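You operate a simulated robot arm through the tools that you are given. There is no shell and no other tool. Be economical: measure what you need, move in short steps, check, and stop when the job is done.

Carry out the task below with a simulated two-armed robot. There is one attempt and no reset: what you move stays moved.

TASK
Wipe up the spill on the top of the drill bench with the red rag and put it back.

Only the result counts: the job must be done as asked and must still hold three seconds after the hand-in. Knocking over, shifting, dropping, spilling or breaking anything else fails it.

THE ROBOT
Two 7-joint arms with two-finger parallel grippers on one trunk, on a base that drives. Base frame: it is fixed to the floor where the robot stands at the start and does not move with it; the origin is under the middle of the robot, x ahead of it, y to its left, z up; the surface under the hand at the start is at about z = 0.9. Units: m, degrees, N and s.
The left shoulder is at the start at [0.07, 0.163, 1.27], the right one opposite. With the tool pointing down near the work surface each hand reaches from about 0.38 to 0.88 m from the robot's upright axis, wherever it stands, measured 20 degrees to its own side. Payload 3.43 kg a hand.
Tool frame (each hand has its own): the origin (TCP) lies between the finger pads and is the grasp point; the fingertips stand 0.034 m ahead of it; z points along the fingers, y is the line along which they close. Largest opening 0.128 m; finger width 0.024, thickness 0.012; the body of the gripper, 0.048 by 0.13 m, starts 0.096 m behind the TCP.
Orientation is told as [roll, pitch, yaw] about the base's x, y, z axes, in that order, counted from this pose: with the fingers straight down and closing along the base's y, the tool's x points along the base's -x, its y along +y and its z along -z.

THE INTERFACE
- The arms move only by the tool servo_tool. It takes "left_deltas", "right_deltas" or both (then of equal length, played together; a hand with none holds still); each is a list that holds one entry, the list of rows, each a list of 7 numbers: the shift along the tool's x, y, z in units of 40 mm (1.0 is 40 mm), then the turn, a rotation vector about the tool's x, y, z in units of 6 degrees (1.0 is 6 degrees), then the finger opening in m, from 0 to 0.128. In form: [[[tx, ty, tz, ax, ay, az, claw], ...]]. A call has 1 to 12 rows; each row shifts and turns the commanded pose from where the row before left it, along the tool's axes as they then stand. A call with a number of a shift or a turn outside -1 to 1 is refused whole. A row lasts 0.2 s, in which the tool goes at most 0.05 m and 8.6 degrees; a call with a longer step from one row to the next is refused whole, and so is a gripper value outside its range. A pose out of reach is approached as far as the arm can. The call stops where the force on the tool passes 40 N (or 10 N more than at its start, if that is more) or the arm is blocked; 0.2 s more then pass. The fingers move at their own pace (about 0.153 m/s each) and stop on an object; they squeeze with about 28 N. The grip force told is the motor's: it shows also when the fingers shut on nothing. Time passes only in rows, and 0.2 s behind the last, so rows that do not move let the fingers close. It gives the time, the measured TCP pose, the force on the tool (base axes), the opening and the grip force at its end, in the units of the frame above (readings bear some noise), with the torque about the TCP (base axes, N m) and any sound that the robot's microphone picked up, and new pictures: "views" is both (left out), scene, wrist or none (wrist: the cameras of the hands that moved).
- Cameras (640 x 400 px; columns grow to the right, rows downward): "scene" is now at [0.1269, -0.0294, 1.4868]; the picture's right is [-0.35, -0.94, 0.00], its down [-0.64, 0.24, -0.73] and it looks along [0.69, -0.26, -0.68] (base axes); focal length 295 px, centre (320, 200). "left" rides on the left gripper at [0.076, 0.011, -0.16] in its tool frame; the picture's right is [-0.15, 0.99, 0.00], its down [-0.88, -0.13, -0.46] and it looks along [-0.45, -0.07, 0.89] (tool axes); focal length 234 px, centre (320, 200). "right" rides on the right gripper at [0.076, -0.011, -0.16] in its tool frame; the picture's right is [0.15, 0.99, 0.00], its down [-0.88, 0.13, -0.46] and it looks along [-0.45, 0.07, 0.89] (tool axes); focal length 234 px, centre (320, 200). There is no depth. A picture from a camera that has moved, and an enlarged one, comes with that camera's place and axes in the base frame and with its lens.
- lift_body(by): slides the trunk up (or, below 0, down) by that many m; the arms and the scene camera ride with it, the base frame stays. It gives what a move gives, with no picture.
- drive_base(legs): drives the robot by 1 to 6 legs, each [ahead, left, turn to the left] in m, m and degrees, along the robot's own axes; the way and the turn of a leg run together, so that a leg with both is an arc; at most 1.5 m and 180 degrees a leg. The arms and the cameras ride along, it lands a little off, and it stops where it bumps. It gives what a move gives, and a new picture of the scene camera.
- turn_head(pan, tilt): turns the head with the scene camera to pan (to the left, within 86 degrees either way) and tilt (down, from -29 to 69), counted from straight ahead of the robot. It gives what a move gives, and a new picture of the scene camera.
- inspect(camera, box): a new picture of the part [left, top, right, bottom] of that camera's present view, enlarged. It takes no simulated time.
- close_job(): hands the job in; it is judged then, once.

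Go step by step. Nothing tells you exact positions but the pictures and the camera data: compare them with the known pose of the tool, close in by small moves and look again before you grip or let go. The budget is 120 turns and 260 pictures, counting those below and the enlarged ones. Unless the task says otherwise, let go and move clear before handing in, and close with one line.

The tools are called as a command line: name --argument value ..., lists and objects as JSON in quotes. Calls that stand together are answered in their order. servo_tool: Moves the arms, as the interface text tells. Its arguments: {"type":"object","properties":{"left_deltas":{"type":"array"},"right_deltas":{"type":"array"},"views":{"type":"string","enum":["both","scene","wrist","none"]}},"required":[]} The other tools are called the same way: lift_body (by) slides the trunk up or down; drive_base (legs) drives the base; turn_head (pan, tilt) turns the head that bears the scene camera; inspect (camera, box) takes an enlarged picture of a part of a camera's view; close_job () hands the job in.

At the start:

```text
clock: 0.0
left_ee_pos: [0.4335, 0.0873, 1.1898]
left_ee_rot: [0.0, 0.0, 0.1]
left_force: [0.3, 0.2, 0.0]
left_moment: [-0.03, 0.0, -0.02]
left_finger_gap: 0.1281
left_grasp_force: 0.1
right_ee_pos: [0.4348, -0.2877, 1.166]
right_ee_rot: [0.0, 0.0, 0.1]
right_force: [0.3, 0.2, 0.6]
right_moment: [0.01, 0.0, -0.03]
right_finger_gap: 0.1281
right_grasp_force: 0.1
trunk travel left (down, up): [-0.75, 0.19]
robot x, y, heading: [0.0012, -0.0011, -0.1]
head pan, tilt: [-20.4, 42.8]
```

scene: 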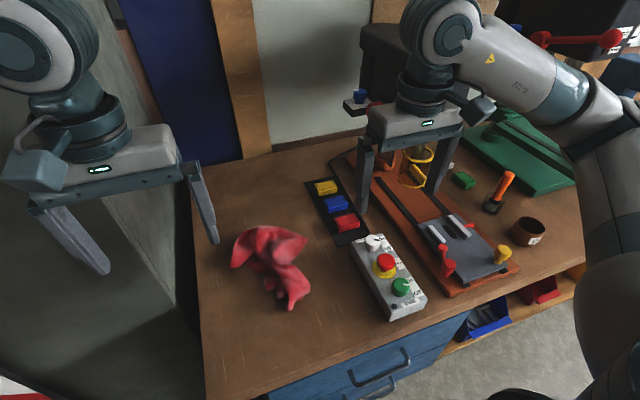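
right: 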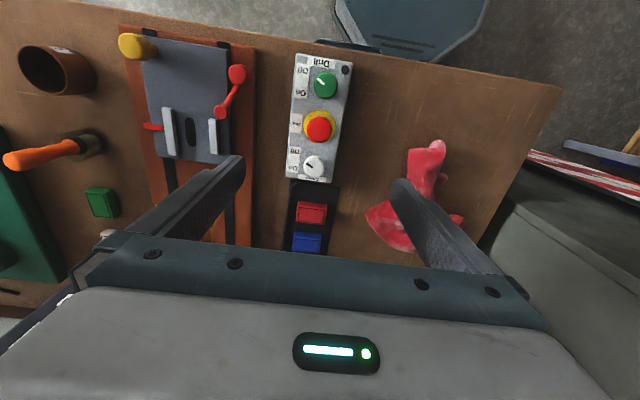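
left: 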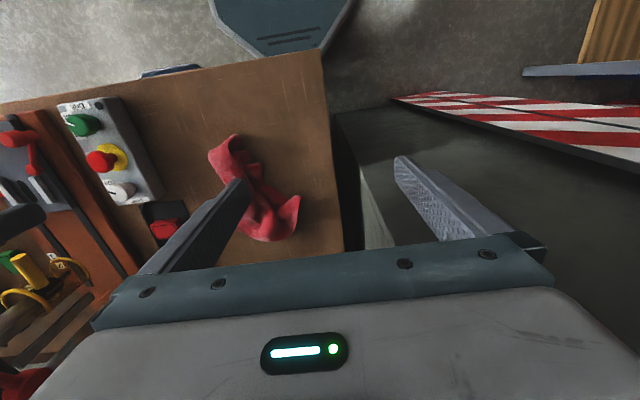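

The red rag lies on the bench at the left; I can't see the spill yet. I'll enlarge the views to find it.

inspect --camera "scene" --box '[190, 140, 430, 400]'

inspect --camera "scene" --box '[340, 80, 600, 300]'

inspect --camera "right" --box '[0, 20, 560, 300]'

```text
1.54 times, centred on (310, 270) of scene
camera zoom: at [0.1269, -0.0294, 1.4868], right [-0.35, -0.94, 0.0], down [-0.64, 0.24, -0.73], along [0.69, -0.26, -0.68], focal length 454 px, centre (335, 92)
```

zoom: 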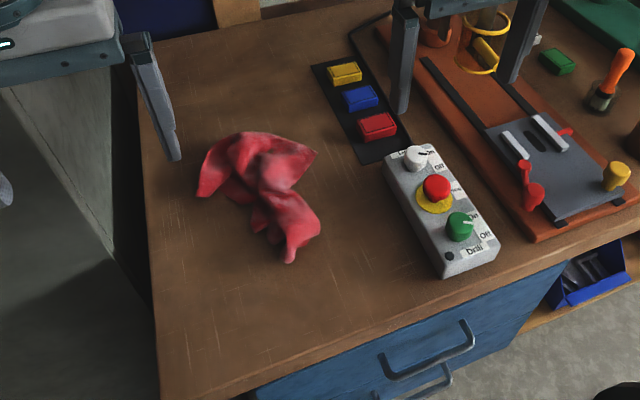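

```text
1.82 times, centred on (470, 190) of scene
camera zoom: at [0.1269, -0.0294, 1.4868], right [-0.35, -0.94, 0.0], down [-0.64, 0.24, -0.73], along [0.69, -0.26, -0.68], focal length 536 px, centre (47, 218)
```

zoom: 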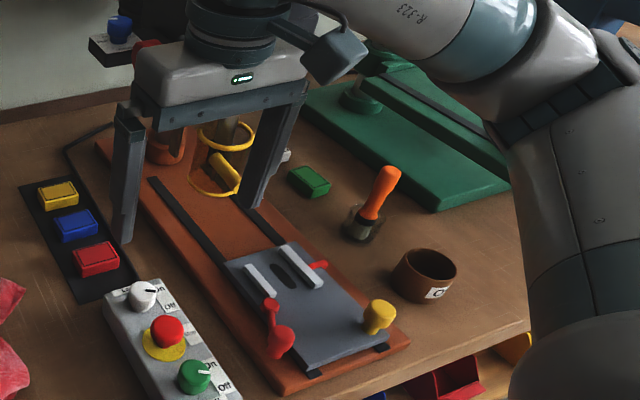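

```text
1.14 times, centred on (280, 160) of right
camera zoom: at [0.3584, -0.2961, 1.3259], right [-0.15, 0.99, 0.0], down [0.88, 0.13, 0.46], along [0.45, 0.07, -0.89], focal length 268 px, centre (366, 246)
```

zoom: 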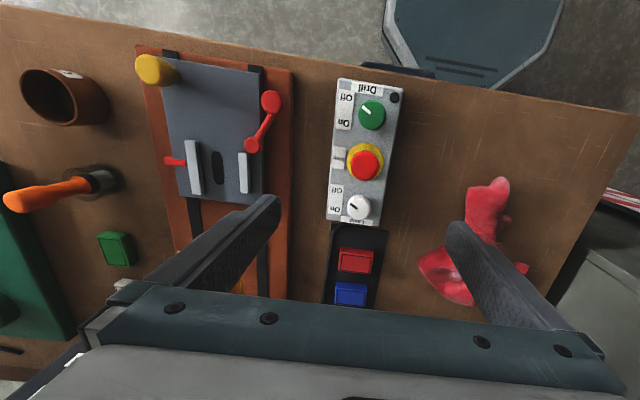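

No spill in these views; I'll look to both sides with the head.

turn_head --pan -60 --tilt 35

turn_head --pan -15 --tilt 15

turn_head --pan 45 --tilt 30

```text
clock: 1.1
left_ee_pos: [0.433, 0.087, 1.1899]
left_ee_rot: [0.1, 0.0, 0.2]
left_force: [0.2, 0.3, -0.1]
left_moment: [0.0, 0.0, -0.01]
left_finger_gap: 0.128
left_grasp_force: 0.1
right_ee_pos: [0.4349, -0.2861, 1.1674]
right_ee_rot: [0.0, 0.1, 0.0]
right_force: [0.9, -0.6, 0.0]
right_moment: [0.0, 0.0, 0.0]
right_finger_gap: 0.1279
right_grasp_force: 0.0
trunk travel left (down, up): [-0.75, 0.19]
robot x, y, heading: [0.0026, -0.0024, -0.2]
head pan, tilt: [-60.0, 35.0]
camera scene: at [0.0932, -0.0766, 1.4985], right [-0.87, -0.5, 0.0], down [-0.29, 0.5, -0.82], along [0.41, -0.71, -0.57], focal length 295 px, centre (320, 200)
```

scene: 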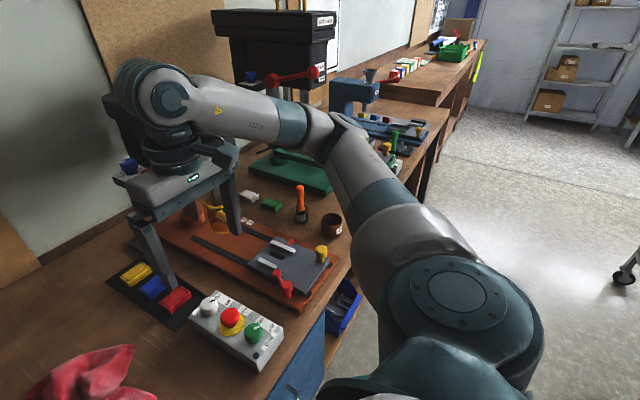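

```text
clock: 2.2
left_ee_pos: [0.4329, 0.0866, 1.1903]
left_ee_rot: [0.0, 0.1, 0.2]
left_force: [0.8, 0.1, 0.5]
left_moment: [0.0, 0.01, -0.02]
left_finger_gap: 0.1281
left_grasp_force: 0.0
right_ee_pos: [0.4361, -0.2864, 1.1666]
right_ee_rot: [0.0, 0.0, 0.0]
right_force: [-0.1, 0.2, -0.5]
right_moment: [0.01, 0.01, 0.03]
right_finger_gap: 0.1281
right_grasp_force: 0.0
trunk travel left (down, up): [-0.75, 0.19]
robot x, y, heading: [0.0009, 0.0005, -0.1]
head pan, tilt: [-15.0, 15.0]
camera scene: at [0.1393, -0.0246, 1.5304], right [-0.26, -0.97, 0.0], down [-0.25, 0.07, -0.97], along [0.93, -0.25, -0.26], focal length 295 px, centre (320, 200)
```

scene: 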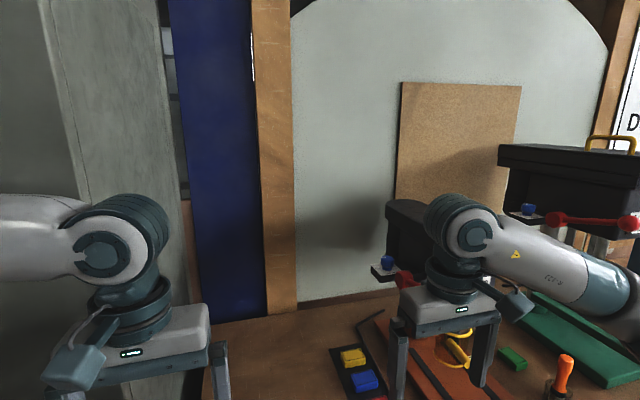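

```text
clock: 3.5
left_ee_pos: [0.4327, 0.0861, 1.19]
left_ee_rot: [0.1, 0.0, 0.1]
left_force: [-0.6, 0.6, -0.1]
left_moment: [0.0, 0.0, 0.02]
left_finger_gap: 0.1279
left_grasp_force: 0.1
right_ee_pos: [0.435, -0.2857, 1.1671]
right_ee_rot: [0.0, 0.0, 0.0]
right_force: [-0.6, 0.6, -0.3]
right_moment: [-0.02, -0.03, -0.01]
right_finger_gap: 0.1279
right_grasp_force: 0.0
trunk travel left (down, up): [-0.75, 0.19]
robot x, y, heading: [0.0009, -0.0003, 0.2]
head pan, tilt: [45.0, 30.0]
camera scene: at [0.1131, 0.0635, 1.5063], right [0.71, -0.71, 0.0], down [-0.35, -0.35, -0.87], along [0.61, 0.61, -0.5], focal length 295 px, centre (320, 200)
```

scene: 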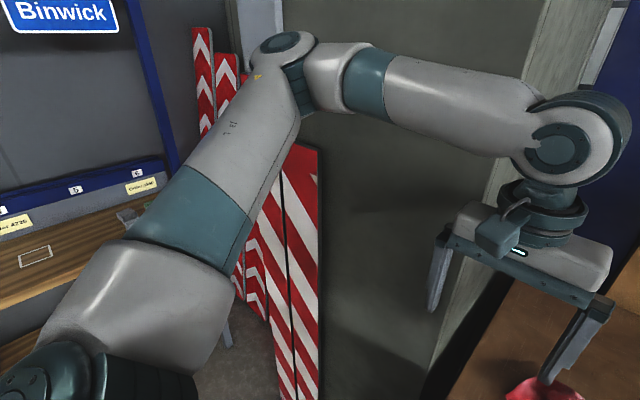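

turn_head --pan -45 --tilt 30

inspect --camera "scene" --box '[160, 120, 400, 280]'

inspect --camera "scene" --box '[0, 200, 300, 400]'

inspect --camera "right" --box '[320, 40, 600, 280]'

inspect --camera "left" --box '[0, 50, 360, 280]'

```text
clock: 5.1
left_ee_pos: [0.4322, 0.0868, 1.1902]
left_ee_rot: [0.1, 0.0, 0.2]
left_force: [-0.4, 0.2, 0.3]
left_moment: [0.01, 0.02, -0.02]
left_finger_gap: 0.1281
left_grasp_force: 0.1
right_ee_pos: [0.4361, -0.2854, 1.1665]
right_ee_rot: [0.0, 0.0, 0.0]
right_force: [-0.3, 0.4, -0.1]
right_moment: [0.01, -0.01, 0.0]
right_finger_gap: 0.1279
right_grasp_force: 0.0
trunk travel left (down, up): [-0.75, 0.19]
robot x, y, heading: [0.0006, 0.0002, 0.1]
head pan, tilt: [-45.0, 30.0]
camera scene: at [0.1131, -0.0643, 1.5063], right [-0.71, -0.71, 0.0], down [-0.35, 0.35, -0.87], along [0.61, -0.61, -0.5], focal length 295 px, centre (320, 200)
```

scene: 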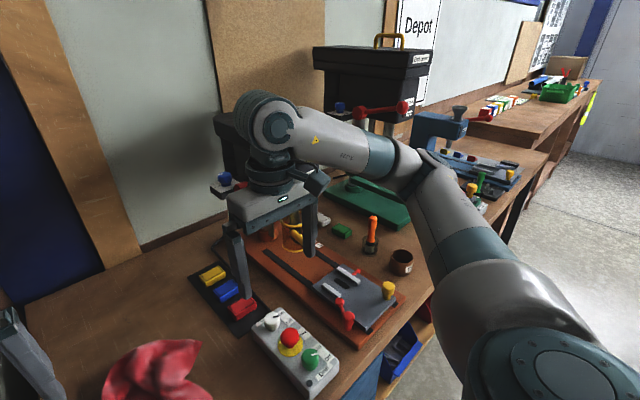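

```text
2.50 times, centred on (280, 200) of scene
camera zoom: at [0.1131, -0.0643, 1.5063], right [-0.71, -0.71, 0.0], down [-0.35, 0.35, -0.87], along [0.61, -0.61, -0.5], focal length 738 px, centre (420, 200)
```

zoom: 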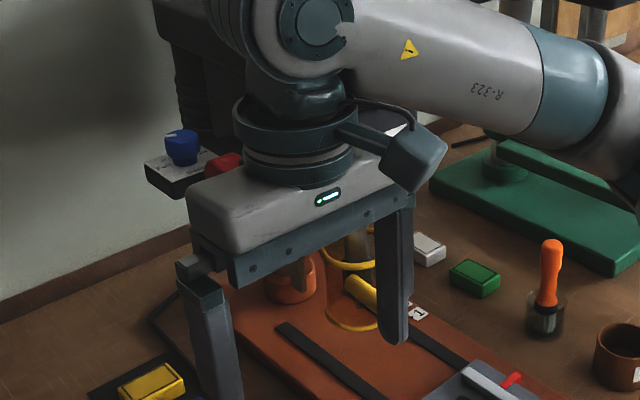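

```text
2.00 times, centred on (150, 300) of scene
camera zoom: at [0.1131, -0.0643, 1.5063], right [-0.71, -0.71, 0.0], down [-0.35, 0.35, -0.87], along [0.61, -0.61, -0.5], focal length 590 px, centre (660, 0)
```

zoom: 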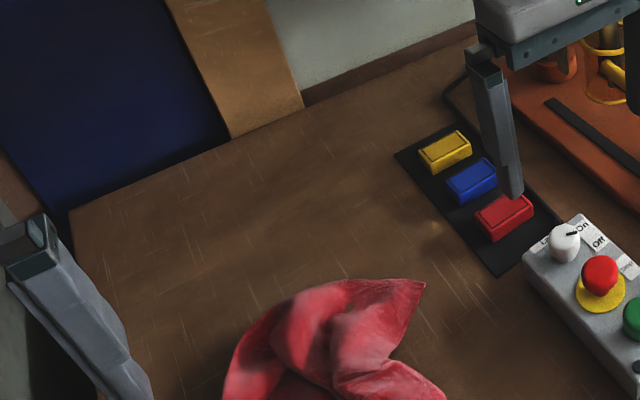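

```text
1.67 times, centred on (460, 160) of right
camera zoom: at [0.3584, -0.2961, 1.3259], right [-0.15, 0.99, 0.0], down [0.88, 0.13, 0.46], along [0.45, 0.07, -0.89], focal length 390 px, centre (87, 267)
```

zoom: 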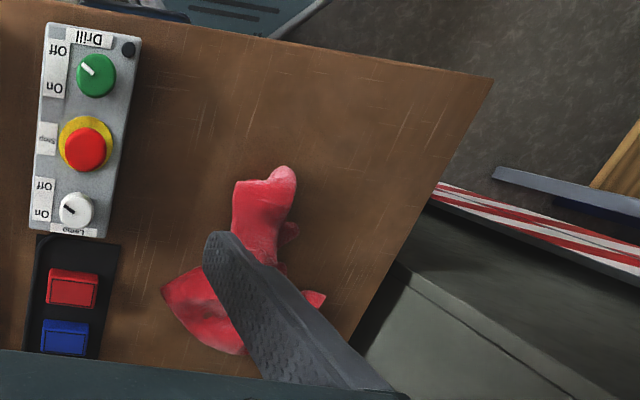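

```text
1.74 times, centred on (180, 165) of left
camera zoom: at [0.3571, 0.0973, 1.3501], right [0.14, 0.99, 0.0], down [0.88, -0.13, 0.46], along [0.45, -0.07, -0.89], focal length 407 px, centre (564, 261)
```

zoom: 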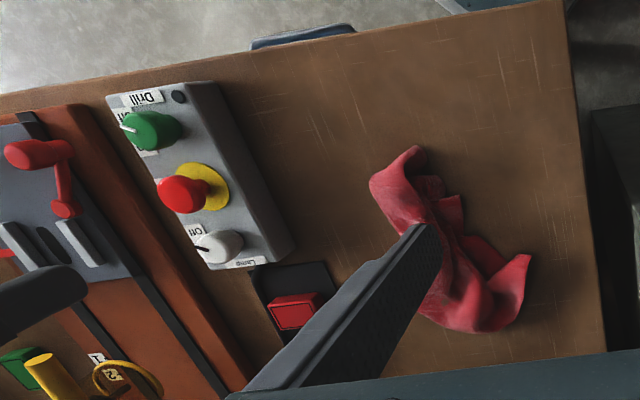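

No spill yet; the right arm hides part of the bench. I'll move the right hand to the right, staying high, and look through its camera.

servo_tool --right_deltas '[[[0, -1, 0, 0, 0, 0, 0.128], [0, -1, 0, 0, 0, 0, 0.128], [0, -1, 0, 0, 0, 0, 0.128], [0, -1, 0, 0, 0, 0, 0.128], [0, -1, 0, 0, 0, 0, 0.128], [0, -1, 0, 0, 0, 0, 0.128], [0, -1, 0, 0, 0, 0, 0.128], [0, -1, 0, 0, 0, 0, 0.128]]]'

turn_head --pan -25 --tilt 35

```text
clock: 6.9
left_ee_pos: [0.4323, 0.0859, 1.1893]
left_ee_rot: [0.0, 0.0, 0.1]
left_force: [-0.4, -0.1, 0.0]
left_moment: [0.01, 0.0, -0.01]
left_finger_gap: 0.1279
left_grasp_force: 0.1
right_ee_pos: [0.4359, -0.6065, 1.1679]
right_ee_rot: [0.0, 0.0, 0.0]
right_force: [1.2, -0.1, 0.3]
right_moment: [0.02, 0.01, 0.03]
right_finger_gap: 0.128
right_grasp_force: 0.0
trunk travel left (down, up): [-0.75, 0.19]
robot x, y, heading: [-0.0025, 0.002, 0.0]
head pan, tilt: [-45.0, 30.0]
camera scene: at [0.1125, -0.0654, 1.5063], right [-0.71, -0.71, 0.0], down [-0.35, 0.35, -0.87], along [0.61, -0.61, -0.5], focal length 295 px, centre (320, 200)
camera right: at [0.3588, -0.6164, 1.3273], right [-0.15, 0.99, 0.0], down [0.88, 0.13, 0.46], along [0.45, 0.07, -0.89], focal length 234 px, centre (320, 200)
```

scene: 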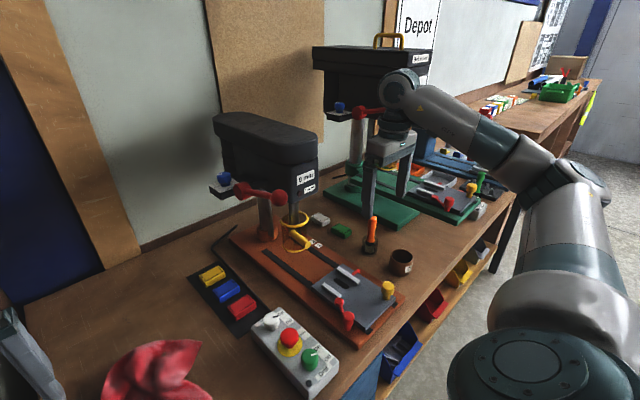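
right: 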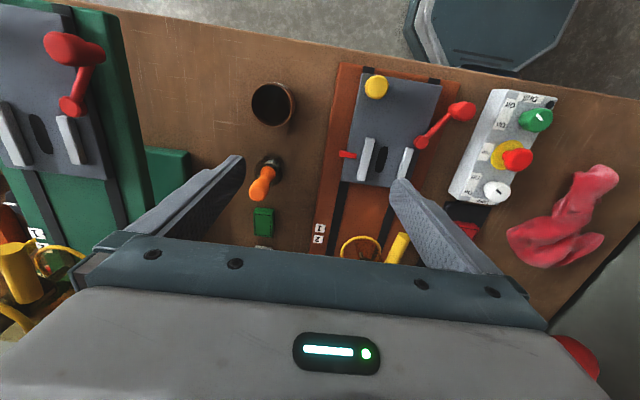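

```text
clock: 7.8
left_ee_pos: [0.4321, 0.0871, 1.1901]
left_ee_rot: [0.0, 0.0, 0.1]
left_force: [-0.7, 0.9, 0.2]
left_moment: [-0.02, -0.02, 0.0]
left_finger_gap: 0.1279
left_grasp_force: 0.1
right_ee_pos: [0.4367, -0.6041, 1.1678]
right_ee_rot: [0.0, 0.1, 0.0]
right_force: [0.2, -0.2, 0.1]
right_moment: [0.01, -0.02, -0.02]
right_finger_gap: 0.1279
right_grasp_force: 0.0
trunk travel left (down, up): [-0.75, 0.19]
robot x, y, heading: [0.0018, -0.0008, 0.3]
head pan, tilt: [-25.0, 35.0]
camera scene: at [0.1288, -0.0375, 1.4985], right [-0.42, -0.91, 0.0], down [-0.52, 0.24, -0.82], along [0.74, -0.35, -0.57], focal length 295 px, centre (320, 200)
```

scene: 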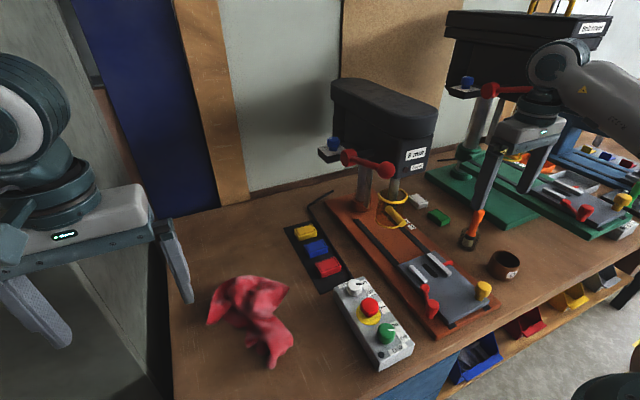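

inspect --camera "scene" --box '[180, 190, 340, 310]'

inspect --camera "scene" --box '[380, 130, 640, 310]'

inspect --camera "scene" --box '[170, 290, 350, 400]'

inspect --camera "right" --box '[60, 20, 380, 260]'

```text
3.33 times, centred on (260, 250) of scene
camera zoom: at [0.1288, -0.0375, 1.4985], right [-0.42, -0.91, 0.0], down [-0.52, 0.24, -0.82], along [0.74, -0.35, -0.57], focal length 983 px, centre (520, 33)
```

zoom: 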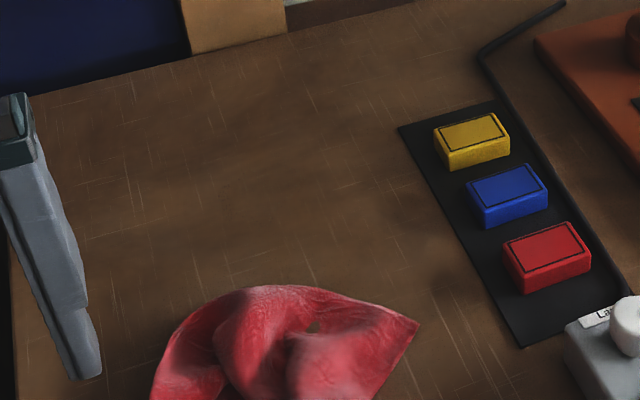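

```text
2.22 times, centred on (510, 220) of scene
camera zoom: at [0.1288, -0.0375, 1.4985], right [-0.42, -0.91, 0.0], down [-0.52, 0.24, -0.82], along [0.74, -0.35, -0.57], focal length 656 px, centre (-102, 156)
```

zoom: 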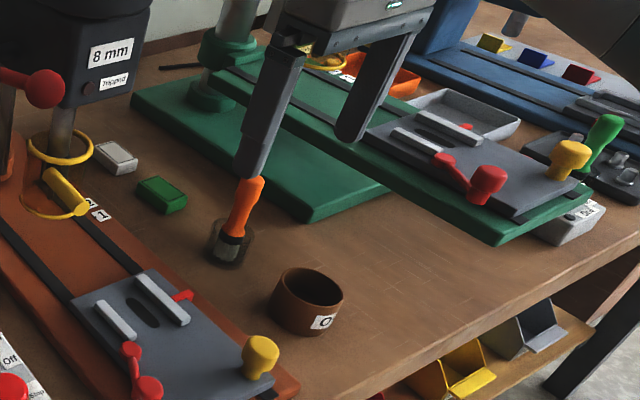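

```text
3.56 times, centred on (260, 345) of scene
camera zoom: at [0.1288, -0.0375, 1.4985], right [-0.42, -0.91, 0.0], down [-0.52, 0.24, -0.82], along [0.74, -0.35, -0.57], focal length 1049 px, centre (533, -316)
```

zoom: 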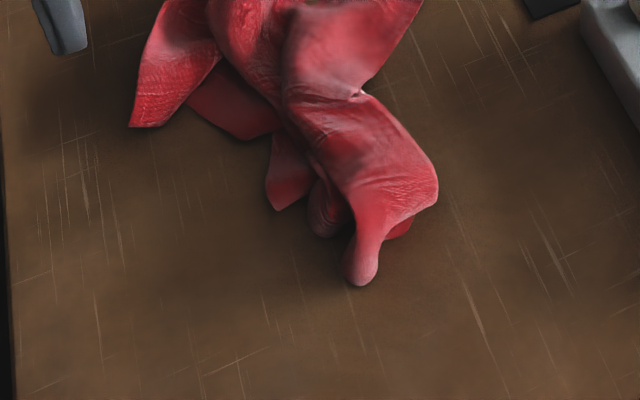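

```text
1.67 times, centred on (220, 140) of right
camera zoom: at [0.3593, -0.6146, 1.3277], right [-0.15, 0.99, 0.0], down [0.88, 0.13, 0.46], along [0.45, 0.07, -0.89], focal length 390 px, centre (487, 300)
```

zoom: 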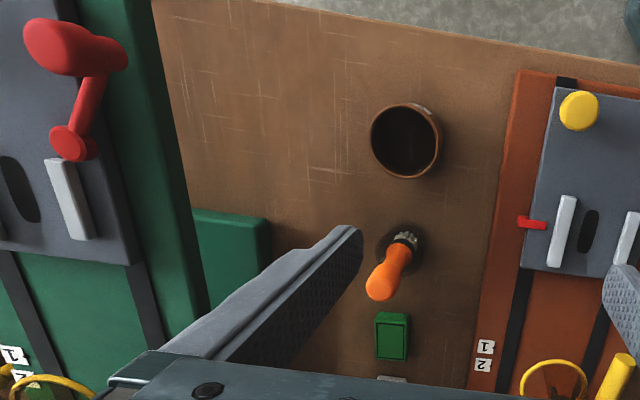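

The bench carries several drills and extends to the right. The hand is clear of them, so I'll drive sideways to the right to look for the spill.

drive_base --legs '[[0, -0.7, 0]]'

turn_head --pan -30 --tilt 30

inspect --camera "right" --box '[0, 0, 640, 400]'

inspect --camera "left" --box '[0, 0, 640, 400]'

```text
clock: 11.6
left_ee_pos: [0.4323, -0.6122, 1.1897]
left_ee_rot: [-0.2, 0.1, 0.2]
left_force: [-0.2, -0.1, -0.5]
left_moment: [-0.03, 0.03, -0.01]
left_finger_gap: 0.1282
left_grasp_force: 0.1
right_ee_pos: [0.4379, -1.3045, 1.167]
right_ee_rot: [-0.1, 0.1, 0.0]
right_force: [0.4, 1.6, -0.6]
right_moment: [-0.01, -0.01, 0.03]
right_finger_gap: 0.128
right_grasp_force: 0.1
trunk travel left (down, up): [-0.75, 0.19]
robot x, y, heading: [0.0028, -0.6972, 0.0]
head pan, tilt: [-25.0, 35.0]
camera scene: at [0.1288, -0.7365, 1.4985], right [-0.42, -0.91, 0.0], down [-0.52, 0.24, -0.82], along [0.74, -0.35, -0.57], focal length 295 px, centre (320, 200)
```

scene: 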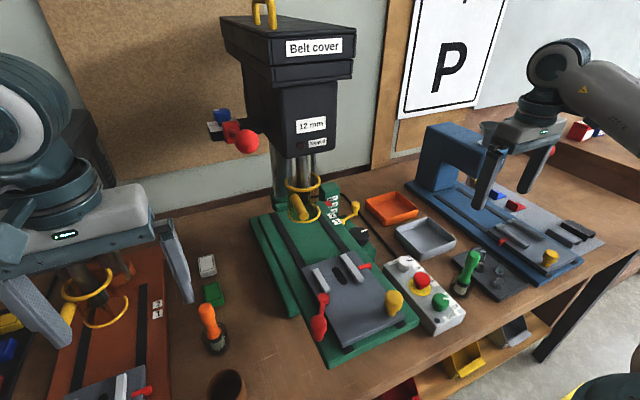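

```text
clock: 12.3
left_ee_pos: [0.4328, -0.6124, 1.1889]
left_ee_rot: [0.0, 0.0, 0.1]
left_force: [-0.7, -0.2, 0.1]
left_moment: [0.02, 0.06, -0.02]
left_finger_gap: 0.1283
left_grasp_force: 0.1
right_ee_pos: [0.4366, -1.3035, 1.1677]
right_ee_rot: [0.0, -0.1, -0.1]
right_force: [0.0, 0.0, 0.1]
right_moment: [0.01, -0.01, -0.03]
right_finger_gap: 0.1281
right_grasp_force: 0.0
trunk travel left (down, up): [-0.75, 0.19]
robot x, y, heading: [-0.0047, -0.6999, -0.2]
head pan, tilt: [-30.0, 30.0]
camera scene: at [0.1273, -0.7454, 1.5062], right [-0.5, -0.87, 0.0], down [-0.43, 0.25, -0.87], along [0.75, -0.43, -0.5], focal length 295 px, centre (320, 200)
```

scene: 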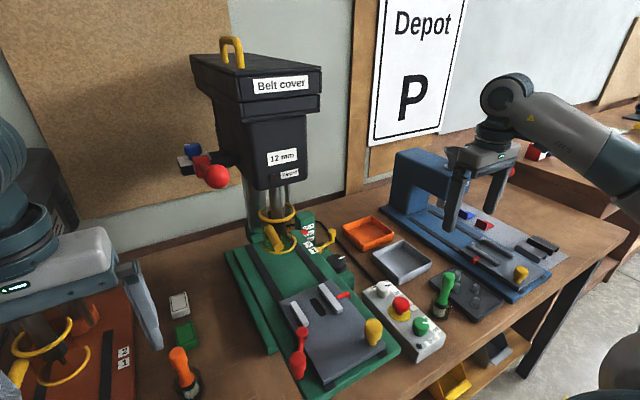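

```text
1.00 times, centred on (320, 200) of right (not enlarged: the box is as wide or as high as the picture)
camera zoom: at [0.3593, -1.3147, 1.3274], right [-0.15, 0.99, 0.0], down [0.88, 0.13, 0.46], along [0.45, 0.07, -0.89], focal length 234 px, centre (320, 200)
```

zoom: 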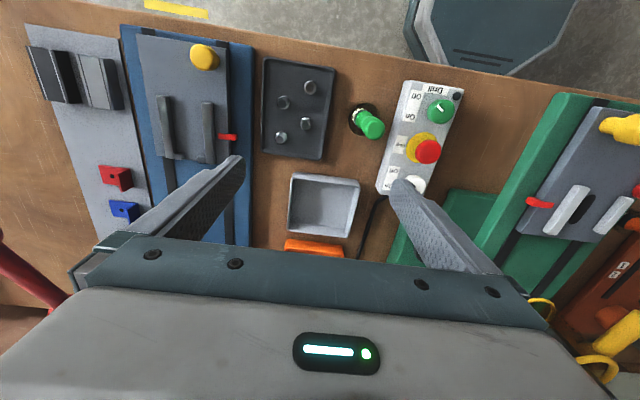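

```text
1.00 times, centred on (320, 200) of left (not enlarged: the box is as wide or as high as the picture)
camera zoom: at [0.357, -0.6025, 1.3502], right [0.14, 0.99, 0.0], down [0.88, -0.13, 0.46], along [0.45, -0.07, -0.89], focal length 234 px, centre (320, 200)
```

zoom: 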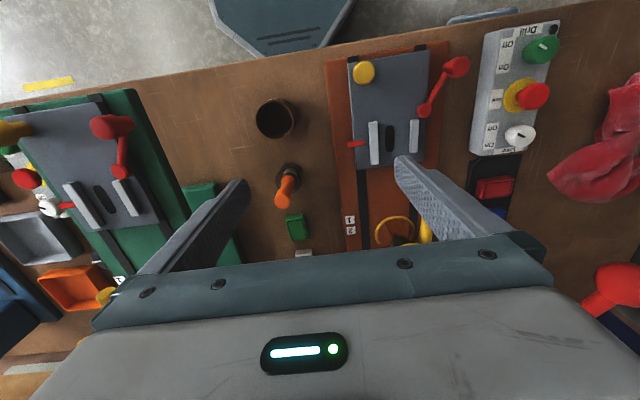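

inspect --camera "scene" --box '[320, 180, 640, 380]'

inspect --camera "scene" --box '[60, 190, 340, 400]'

inspect --camera "right" --box '[0, 10, 300, 260]'

inspect --camera "left" --box '[80, 40, 380, 280]'

turn_head --pan -65 --tilt 25

```text
2.00 times, centred on (480, 280) of scene
camera zoom: at [0.1273, -0.7454, 1.5062], right [-0.5, -0.87, 0.0], down [-0.43, 0.25, -0.87], along [0.75, -0.43, -0.5], focal length 590 px, centre (0, 40)
```

zoom: 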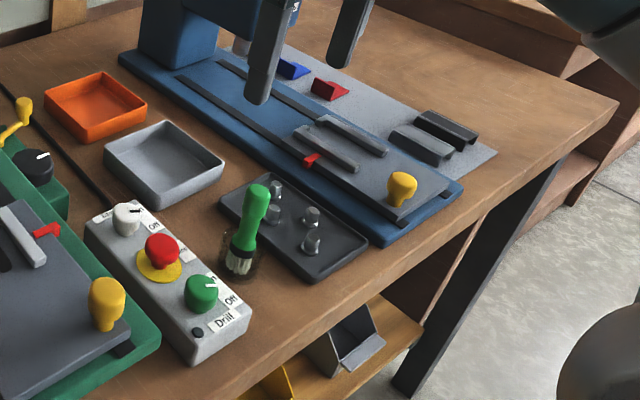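

```text
1.90 times, centred on (200, 295) of scene
camera zoom: at [0.1273, -0.7454, 1.5062], right [-0.5, -0.87, 0.0], down [-0.43, 0.25, -0.87], along [0.75, -0.43, -0.5], focal length 562 px, centre (549, 19)
```

zoom: 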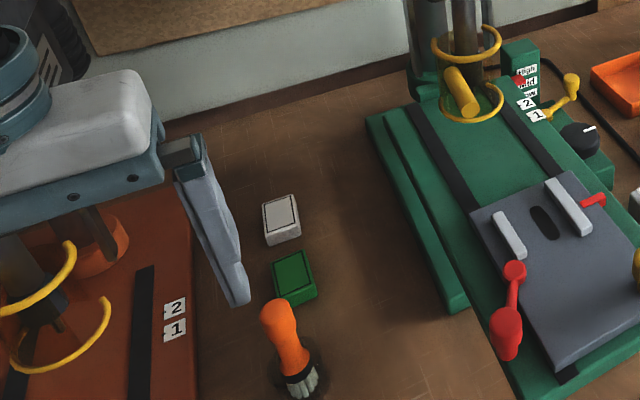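

```text
1.60 times, centred on (150, 135) of right
camera zoom: at [0.3593, -1.3147, 1.3274], right [-0.15, 0.99, 0.0], down [0.88, 0.13, 0.46], along [0.45, 0.07, -0.89], focal length 375 px, centre (592, 304)
```

zoom: 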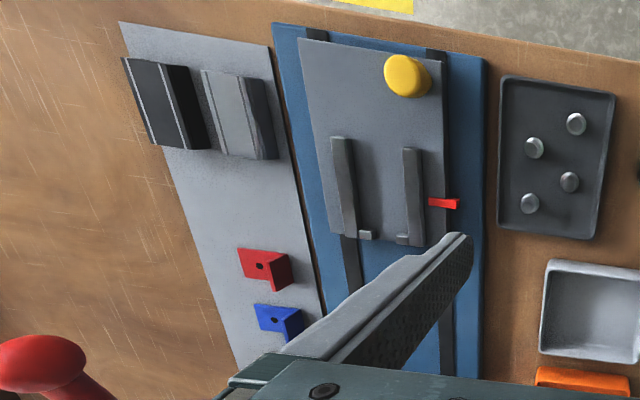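

```text
1.67 times, centred on (230, 160) of left
camera zoom: at [0.357, -0.6025, 1.3502], right [0.14, 0.99, 0.0], down [0.88, -0.13, 0.46], along [0.45, -0.07, -0.89], focal length 390 px, centre (470, 267)
```

zoom: 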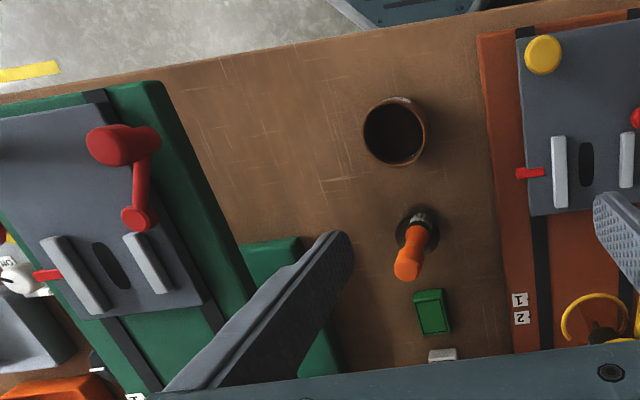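

```text
clock: 13.3
left_ee_pos: [0.4325, -0.6131, 1.1892]
left_ee_rot: [0.0, 0.0, 0.1]
left_force: [-0.4, 0.0, -0.5]
left_moment: [-0.03, 0.01, 0.0]
left_finger_gap: 0.128
left_grasp_force: 0.0
right_ee_pos: [0.4364, -1.3033, 1.1679]
right_ee_rot: [0.0, 0.0, 0.0]
right_force: [0.3, 0.2, -0.4]
right_moment: [-0.01, 0.0, -0.03]
right_finger_gap: 0.128
right_grasp_force: 0.0
trunk travel left (down, up): [-0.75, 0.19]
robot x, y, heading: [0.0008, -0.696, -0.1]
head pan, tilt: [-65.0, 25.0]
camera scene: at [0.088, -0.7833, 1.5143], right [-0.91, -0.42, 0.0], down [-0.18, 0.38, -0.91], along [0.38, -0.82, -0.42], focal length 295 px, centre (320, 200)
```

scene: 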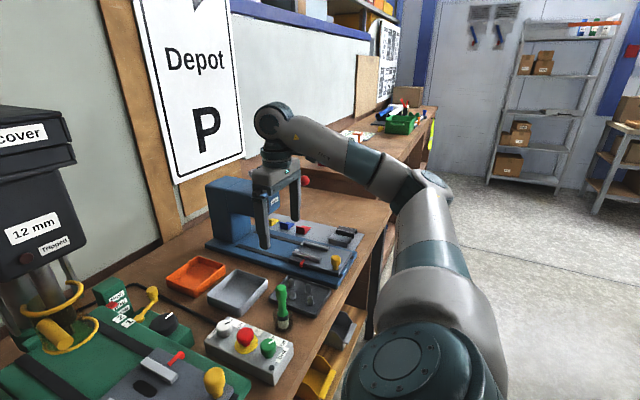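

The right part looks clean. A faint sheen left of the button mat, near [0.72, -0.20], deserves a closer look, so I drive back.

drive_base --legs '[[0, 0.7, 0]]'

turn_head --pan -10 --tilt 45

inspect --camera "scene" --box '[220, 80, 420, 220]'

inspect --camera "scene" --box '[200, 200, 420, 360]'

```text
clock: 17.1
left_ee_pos: [0.4383, 0.0809, 1.1892]
left_ee_rot: [0.0, 0.1, -0.6]
left_force: [-0.1, -0.4, -0.3]
left_moment: [-0.01, -0.03, -0.01]
left_finger_gap: 0.128
left_grasp_force: 0.0
right_ee_pos: [0.4337, -0.6091, 1.167]
right_ee_rot: [0.0, -0.1, -0.8]
right_force: [0.4, 0.6, -0.5]
right_moment: [0.0, 0.06, -0.02]
right_finger_gap: 0.1278
right_grasp_force: 0.0
trunk travel left (down, up): [-0.75, 0.19]
robot x, y, heading: [0.0047, 0.0021, -0.9]
head pan, tilt: [-65.0, 25.0]
camera scene: at [0.0911, -0.0851, 1.5142], right [-0.91, -0.41, 0.0], down [-0.17, 0.39, -0.91], along [0.37, -0.83, -0.42], focal length 295 px, centre (320, 200)
```

scene: 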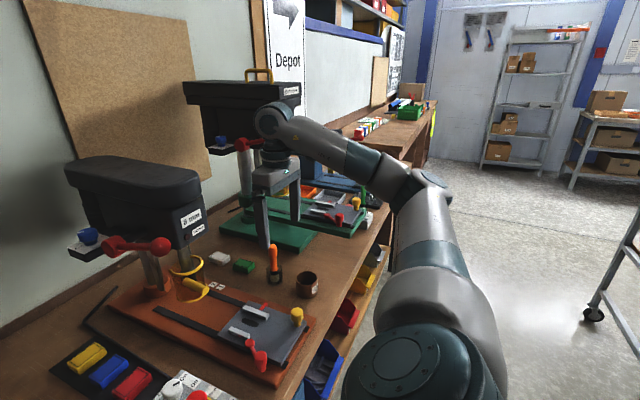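

```text
clock: 18.4
left_ee_pos: [0.4386, 0.0826, 1.1901]
left_ee_rot: [0.1, -0.1, -0.7]
left_force: [-0.3, 0.3, -0.6]
left_moment: [-0.01, 0.02, 0.05]
left_finger_gap: 0.128
left_grasp_force: 0.2
right_ee_pos: [0.4329, -0.6099, 1.1678]
right_ee_rot: [0.0, 0.0, -0.6]
right_force: [-0.3, 0.5, 0.6]
right_moment: [-0.01, -0.03, -0.02]
right_finger_gap: 0.1279
right_grasp_force: 0.1
trunk travel left (down, up): [-0.75, 0.19]
robot x, y, heading: [0.0039, 0.0025, -0.5]
head pan, tilt: [-10.0, 45.0]
camera scene: at [0.1331, -0.0155, 1.4837], right [-0.19, -0.98, 0.0], down [-0.69, 0.13, -0.71], along [0.69, -0.13, -0.71], focal length 295 px, centre (320, 200)
```

scene: 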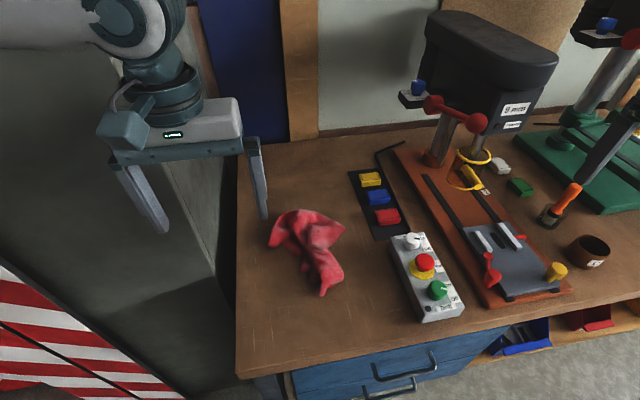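

```text
2.86 times, centred on (320, 150) of scene
camera zoom: at [0.1331, -0.0155, 1.4837], right [-0.19, -0.98, 0.0], down [-0.69, 0.13, -0.71], along [0.69, -0.13, -0.71], focal length 843 px, centre (320, 343)
```

zoom: 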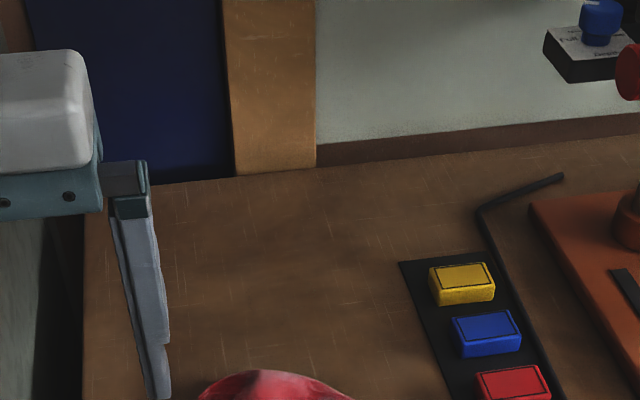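

```text
2.50 times, centred on (310, 280) of scene
camera zoom: at [0.1331, -0.0155, 1.4837], right [-0.19, -0.98, 0.0], down [-0.69, 0.13, -0.71], along [0.69, -0.13, -0.71], focal length 738 px, centre (345, 0)
```

zoom: 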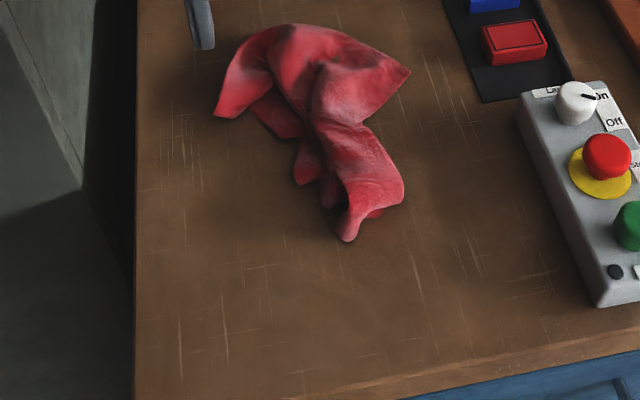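

inspect --camera "left" --box '[140, 70, 340, 200]'

inspect --camera "scene" --box '[230, 230, 370, 380]'

inspect --camera "right" --box '[420, 60, 640, 260]'

```text
3.08 times, centred on (240, 135) of left
camera zoom: at [0.3624, 0.0935, 1.3501], right [0.16, 0.99, 0.0], down [0.88, -0.14, 0.46], along [0.45, -0.07, -0.89], focal length 720 px, centre (566, 400)
```

zoom: 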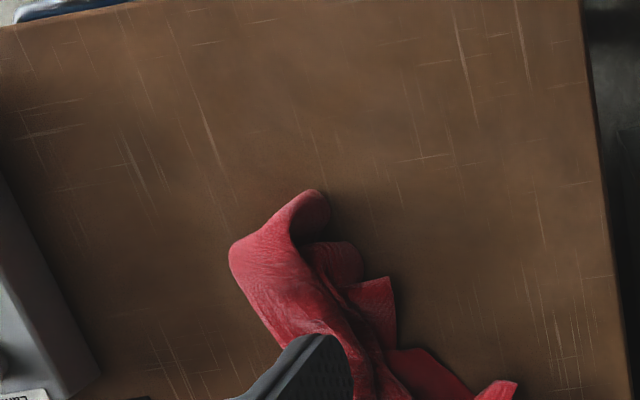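

```text
2.67 times, centred on (300, 305) of scene
camera zoom: at [0.1331, -0.0155, 1.4837], right [-0.19, -0.98, 0.0], down [-0.69, 0.13, -0.71], along [0.69, -0.13, -0.71], focal length 787 px, centre (373, -80)
```

zoom: 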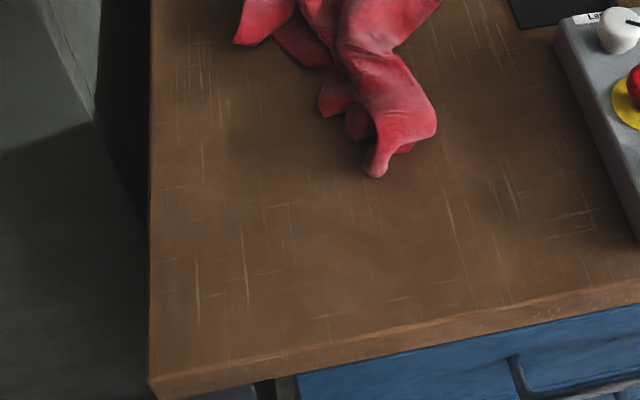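

```text
2.00 times, centred on (530, 160) of right
camera zoom: at [0.3559, -0.6187, 1.3277], right [-0.13, 0.99, 0.0], down [0.88, 0.12, 0.46], along [0.45, 0.06, -0.89], focal length 468 px, centre (-100, 280)
```

zoom: 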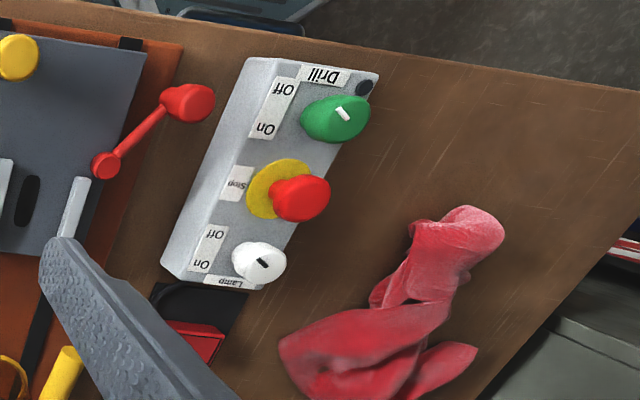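

Nothing definite here. I'll check the far right end of the bench before touching the rag.

drive_base --legs '[[0, -1.3, 0]]'

turn_head --pan -10 --tilt 35

turn_head --pan 35 --tilt 30

inspect --camera "right" --box '[0, 0, 640, 400]'

inspect --camera "left" --box '[0, 0, 640, 400]'

```text
clock: 24.9
left_ee_pos: [0.4078, -1.2403, 1.1907]
left_ee_rot: [-0.1, 0.1, -2.0]
left_force: [0.2, -0.1, -0.1]
left_moment: [0.01, 0.01, 0.03]
left_finger_gap: 0.1281
left_grasp_force: 0.0
right_ee_pos: [0.388, -1.9318, 1.1679]
right_ee_rot: [0.0, 0.0, -1.9]
right_force: [-1.3, -0.1, 0.1]
right_moment: [-0.01, 0.02, 0.0]
right_finger_gap: 0.128
right_grasp_force: 0.0
trunk travel left (down, up): [-0.75, 0.19]
robot x, y, heading: [-0.0281, -1.3137, -1.9]
head pan, tilt: [-10.0, 45.0]
camera scene: at [0.1017, -1.3309, 1.4837], right [-0.21, -0.98, 0.0], down [-0.69, 0.15, -0.71], along [0.69, -0.15, -0.71], focal length 295 px, centre (320, 200)
```

scene: 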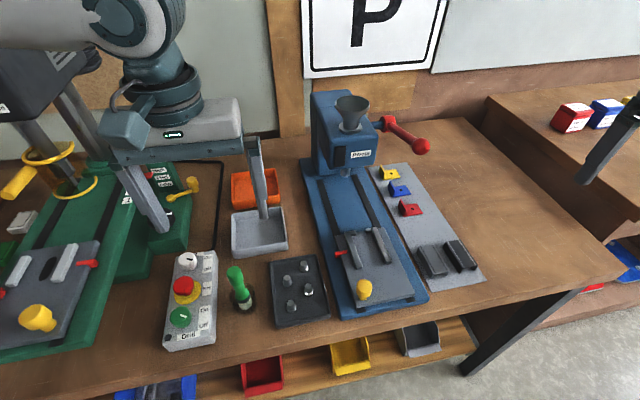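

```text
clock: 25.7
left_ee_pos: [0.4085, -1.2408, 1.1892]
left_ee_rot: [0.0, 0.0, -1.9]
left_force: [0.1, -0.5, 0.5]
left_moment: [-0.03, -0.02, 0.02]
left_finger_gap: 0.128
left_grasp_force: 0.1
right_ee_pos: [0.3886, -1.9334, 1.1683]
right_ee_rot: [0.1, 0.0, -2.0]
right_force: [1.0, -0.3, -0.4]
right_moment: [0.0, -0.01, -0.01]
right_finger_gap: 0.128
right_grasp_force: 0.1
trunk travel left (down, up): [-0.75, 0.19]
robot x, y, heading: [-0.0239, -1.3102, -2.2]
head pan, tilt: [-10.0, 35.0]
camera scene: at [0.1083, -1.3328, 1.4984], right [-0.21, -0.98, 0.0], down [-0.56, 0.12, -0.82], along [0.8, -0.17, -0.57], focal length 295 px, centre (320, 200)
```

scene: 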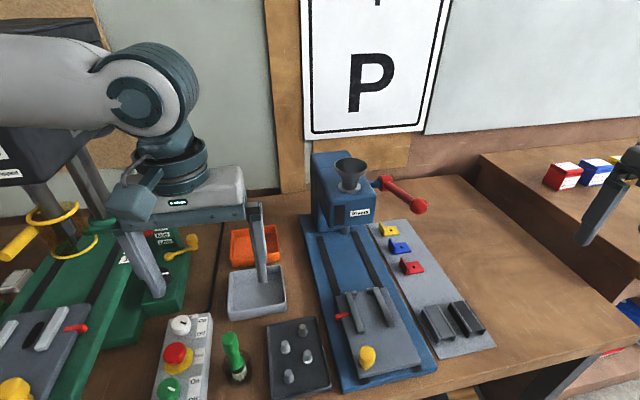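

```text
clock: 26.8
left_ee_pos: [0.4088, -1.2406, 1.1893]
left_ee_rot: [0.0, 0.0, -2.0]
left_force: [-0.5, 0.7, -0.1]
left_moment: [0.01, -0.02, -0.02]
left_finger_gap: 0.1281
left_grasp_force: 0.1
right_ee_pos: [0.3875, -1.9322, 1.1658]
right_ee_rot: [0.0, 0.0, -2.0]
right_force: [-0.4, -0.7, 0.3]
right_moment: [-0.01, 0.02, 0.02]
right_finger_gap: 0.1281
right_grasp_force: 0.1
trunk travel left (down, up): [-0.75, 0.19]
robot x, y, heading: [-0.0233, -1.3149, -2.1]
head pan, tilt: [35.0, 30.0]
camera scene: at [0.0981, -1.2651, 1.5063], right [0.54, -0.84, 0.0], down [-0.42, -0.27, -0.87], along [0.73, 0.47, -0.5], focal length 295 px, centre (320, 200)
```

scene: 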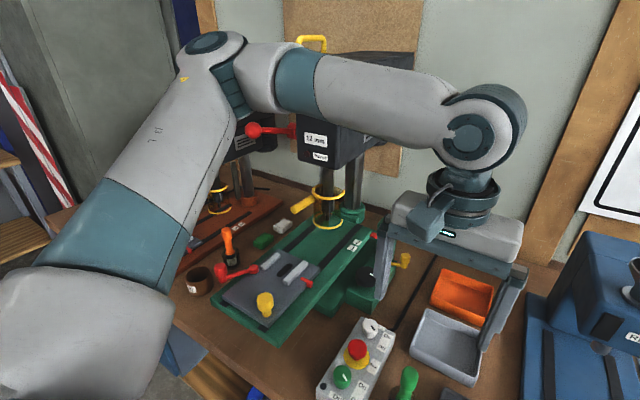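

```text
1.00 times, centred on (320, 200) of right (not enlarged: the box is as wide or as high as the picture)
camera zoom: at [0.3108, -1.9393, 1.3275], right [-0.11, 0.99, 0.0], down [0.88, 0.1, 0.46], along [0.45, 0.05, -0.89], focal length 234 px, centre (320, 200)
```

zoom: 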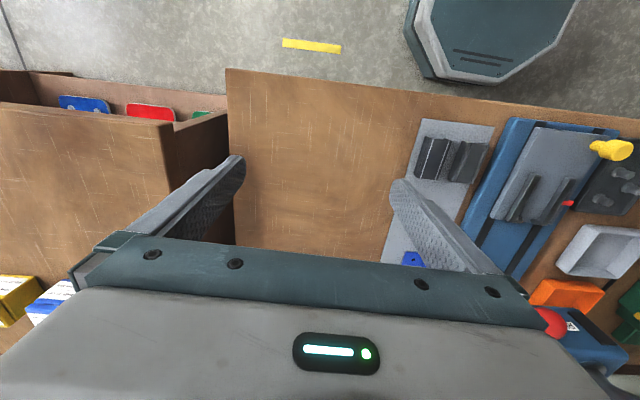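

```text
1.00 times, centred on (320, 200) of left (not enlarged: the box is as wide or as high as the picture)
camera zoom: at [0.3335, -1.2274, 1.3501], right [0.18, 0.98, 0.0], down [0.88, -0.16, 0.46], along [0.45, -0.08, -0.89], focal length 234 px, centre (320, 200)
```

zoom: 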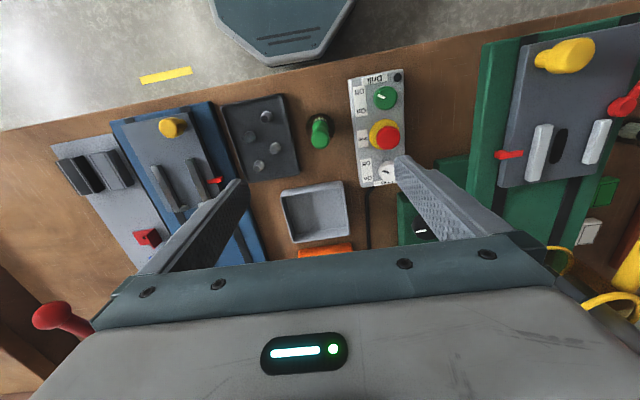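

The right end is clean too, so the spill is likely under the rag or very faint beside it. I return to the rag and look from another angle.

drive_base --legs '[[0.03, 1.5, 2]]'

turn_head --pan -35 --tilt 50

inspect --camera "right" --box '[300, 0, 640, 260]'

inspect --camera "scene" --box '[100, 60, 400, 380]'

```text
refused: leg 1 is longer than a leg can be; nothing moved
```

```text
clock: 28.2
left_ee_pos: [0.4082, -1.241, 1.1897]
left_ee_rot: [0.0, 0.0, -1.9]
left_force: [0.0, 0.6, 0.5]
left_moment: [0.0, 0.02, 0.02]
left_finger_gap: 0.1277
left_grasp_force: 0.1
right_ee_pos: [0.388, -1.9316, 1.168]
right_ee_rot: [0.1, 0.0, -2.0]
right_force: [0.1, 0.2, 0.5]
right_moment: [0.0, -0.02, 0.02]
right_finger_gap: 0.128
right_grasp_force: 0.1
trunk travel left (down, up): [-0.75, 0.19]
robot x, y, heading: [-0.0294, -1.3135, -2.2]
head pan, tilt: [-35.0, 50.0]
camera scene: at [0.0838, -1.3605, 1.4768], right [-0.6, -0.8, 0.0], down [-0.61, 0.46, -0.64], along [0.51, -0.39, -0.77], focal length 295 px, centre (320, 200)
```

scene: 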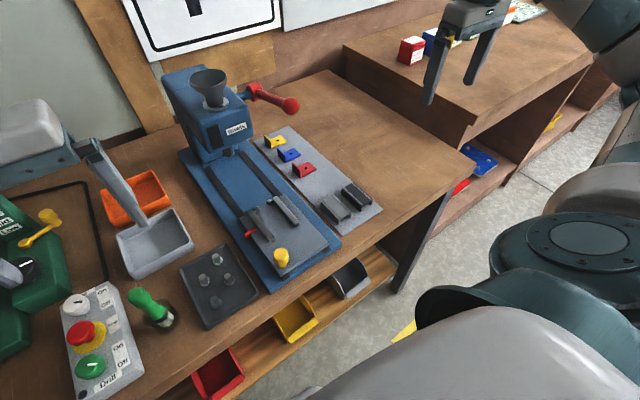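

```text
1.54 times, centred on (470, 130) of right
camera zoom: at [0.3108, -1.9393, 1.3276], right [-0.11, 0.99, 0.0], down [0.88, 0.1, 0.46], along [0.45, 0.05, -0.89], focal length 360 px, centre (89, 308)
```

zoom: 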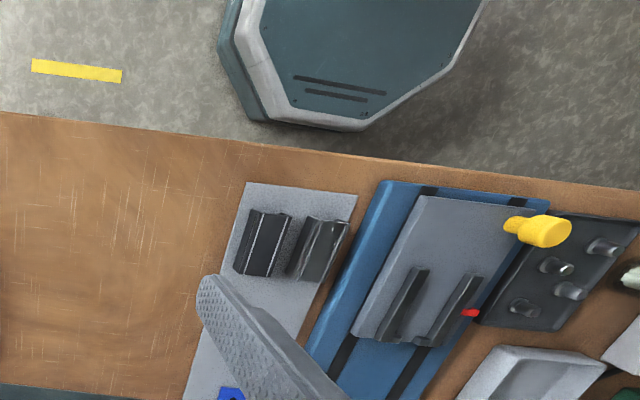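

```text
1.25 times, centred on (250, 220) of scene
camera zoom: at [0.0838, -1.3605, 1.4768], right [-0.6, -0.8, 0.0], down [-0.61, 0.46, -0.64], along [0.51, -0.39, -0.77], focal length 369 px, centre (408, 175)
```

zoom: 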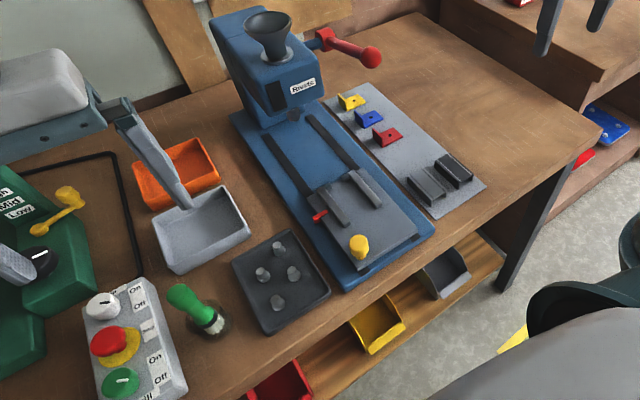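

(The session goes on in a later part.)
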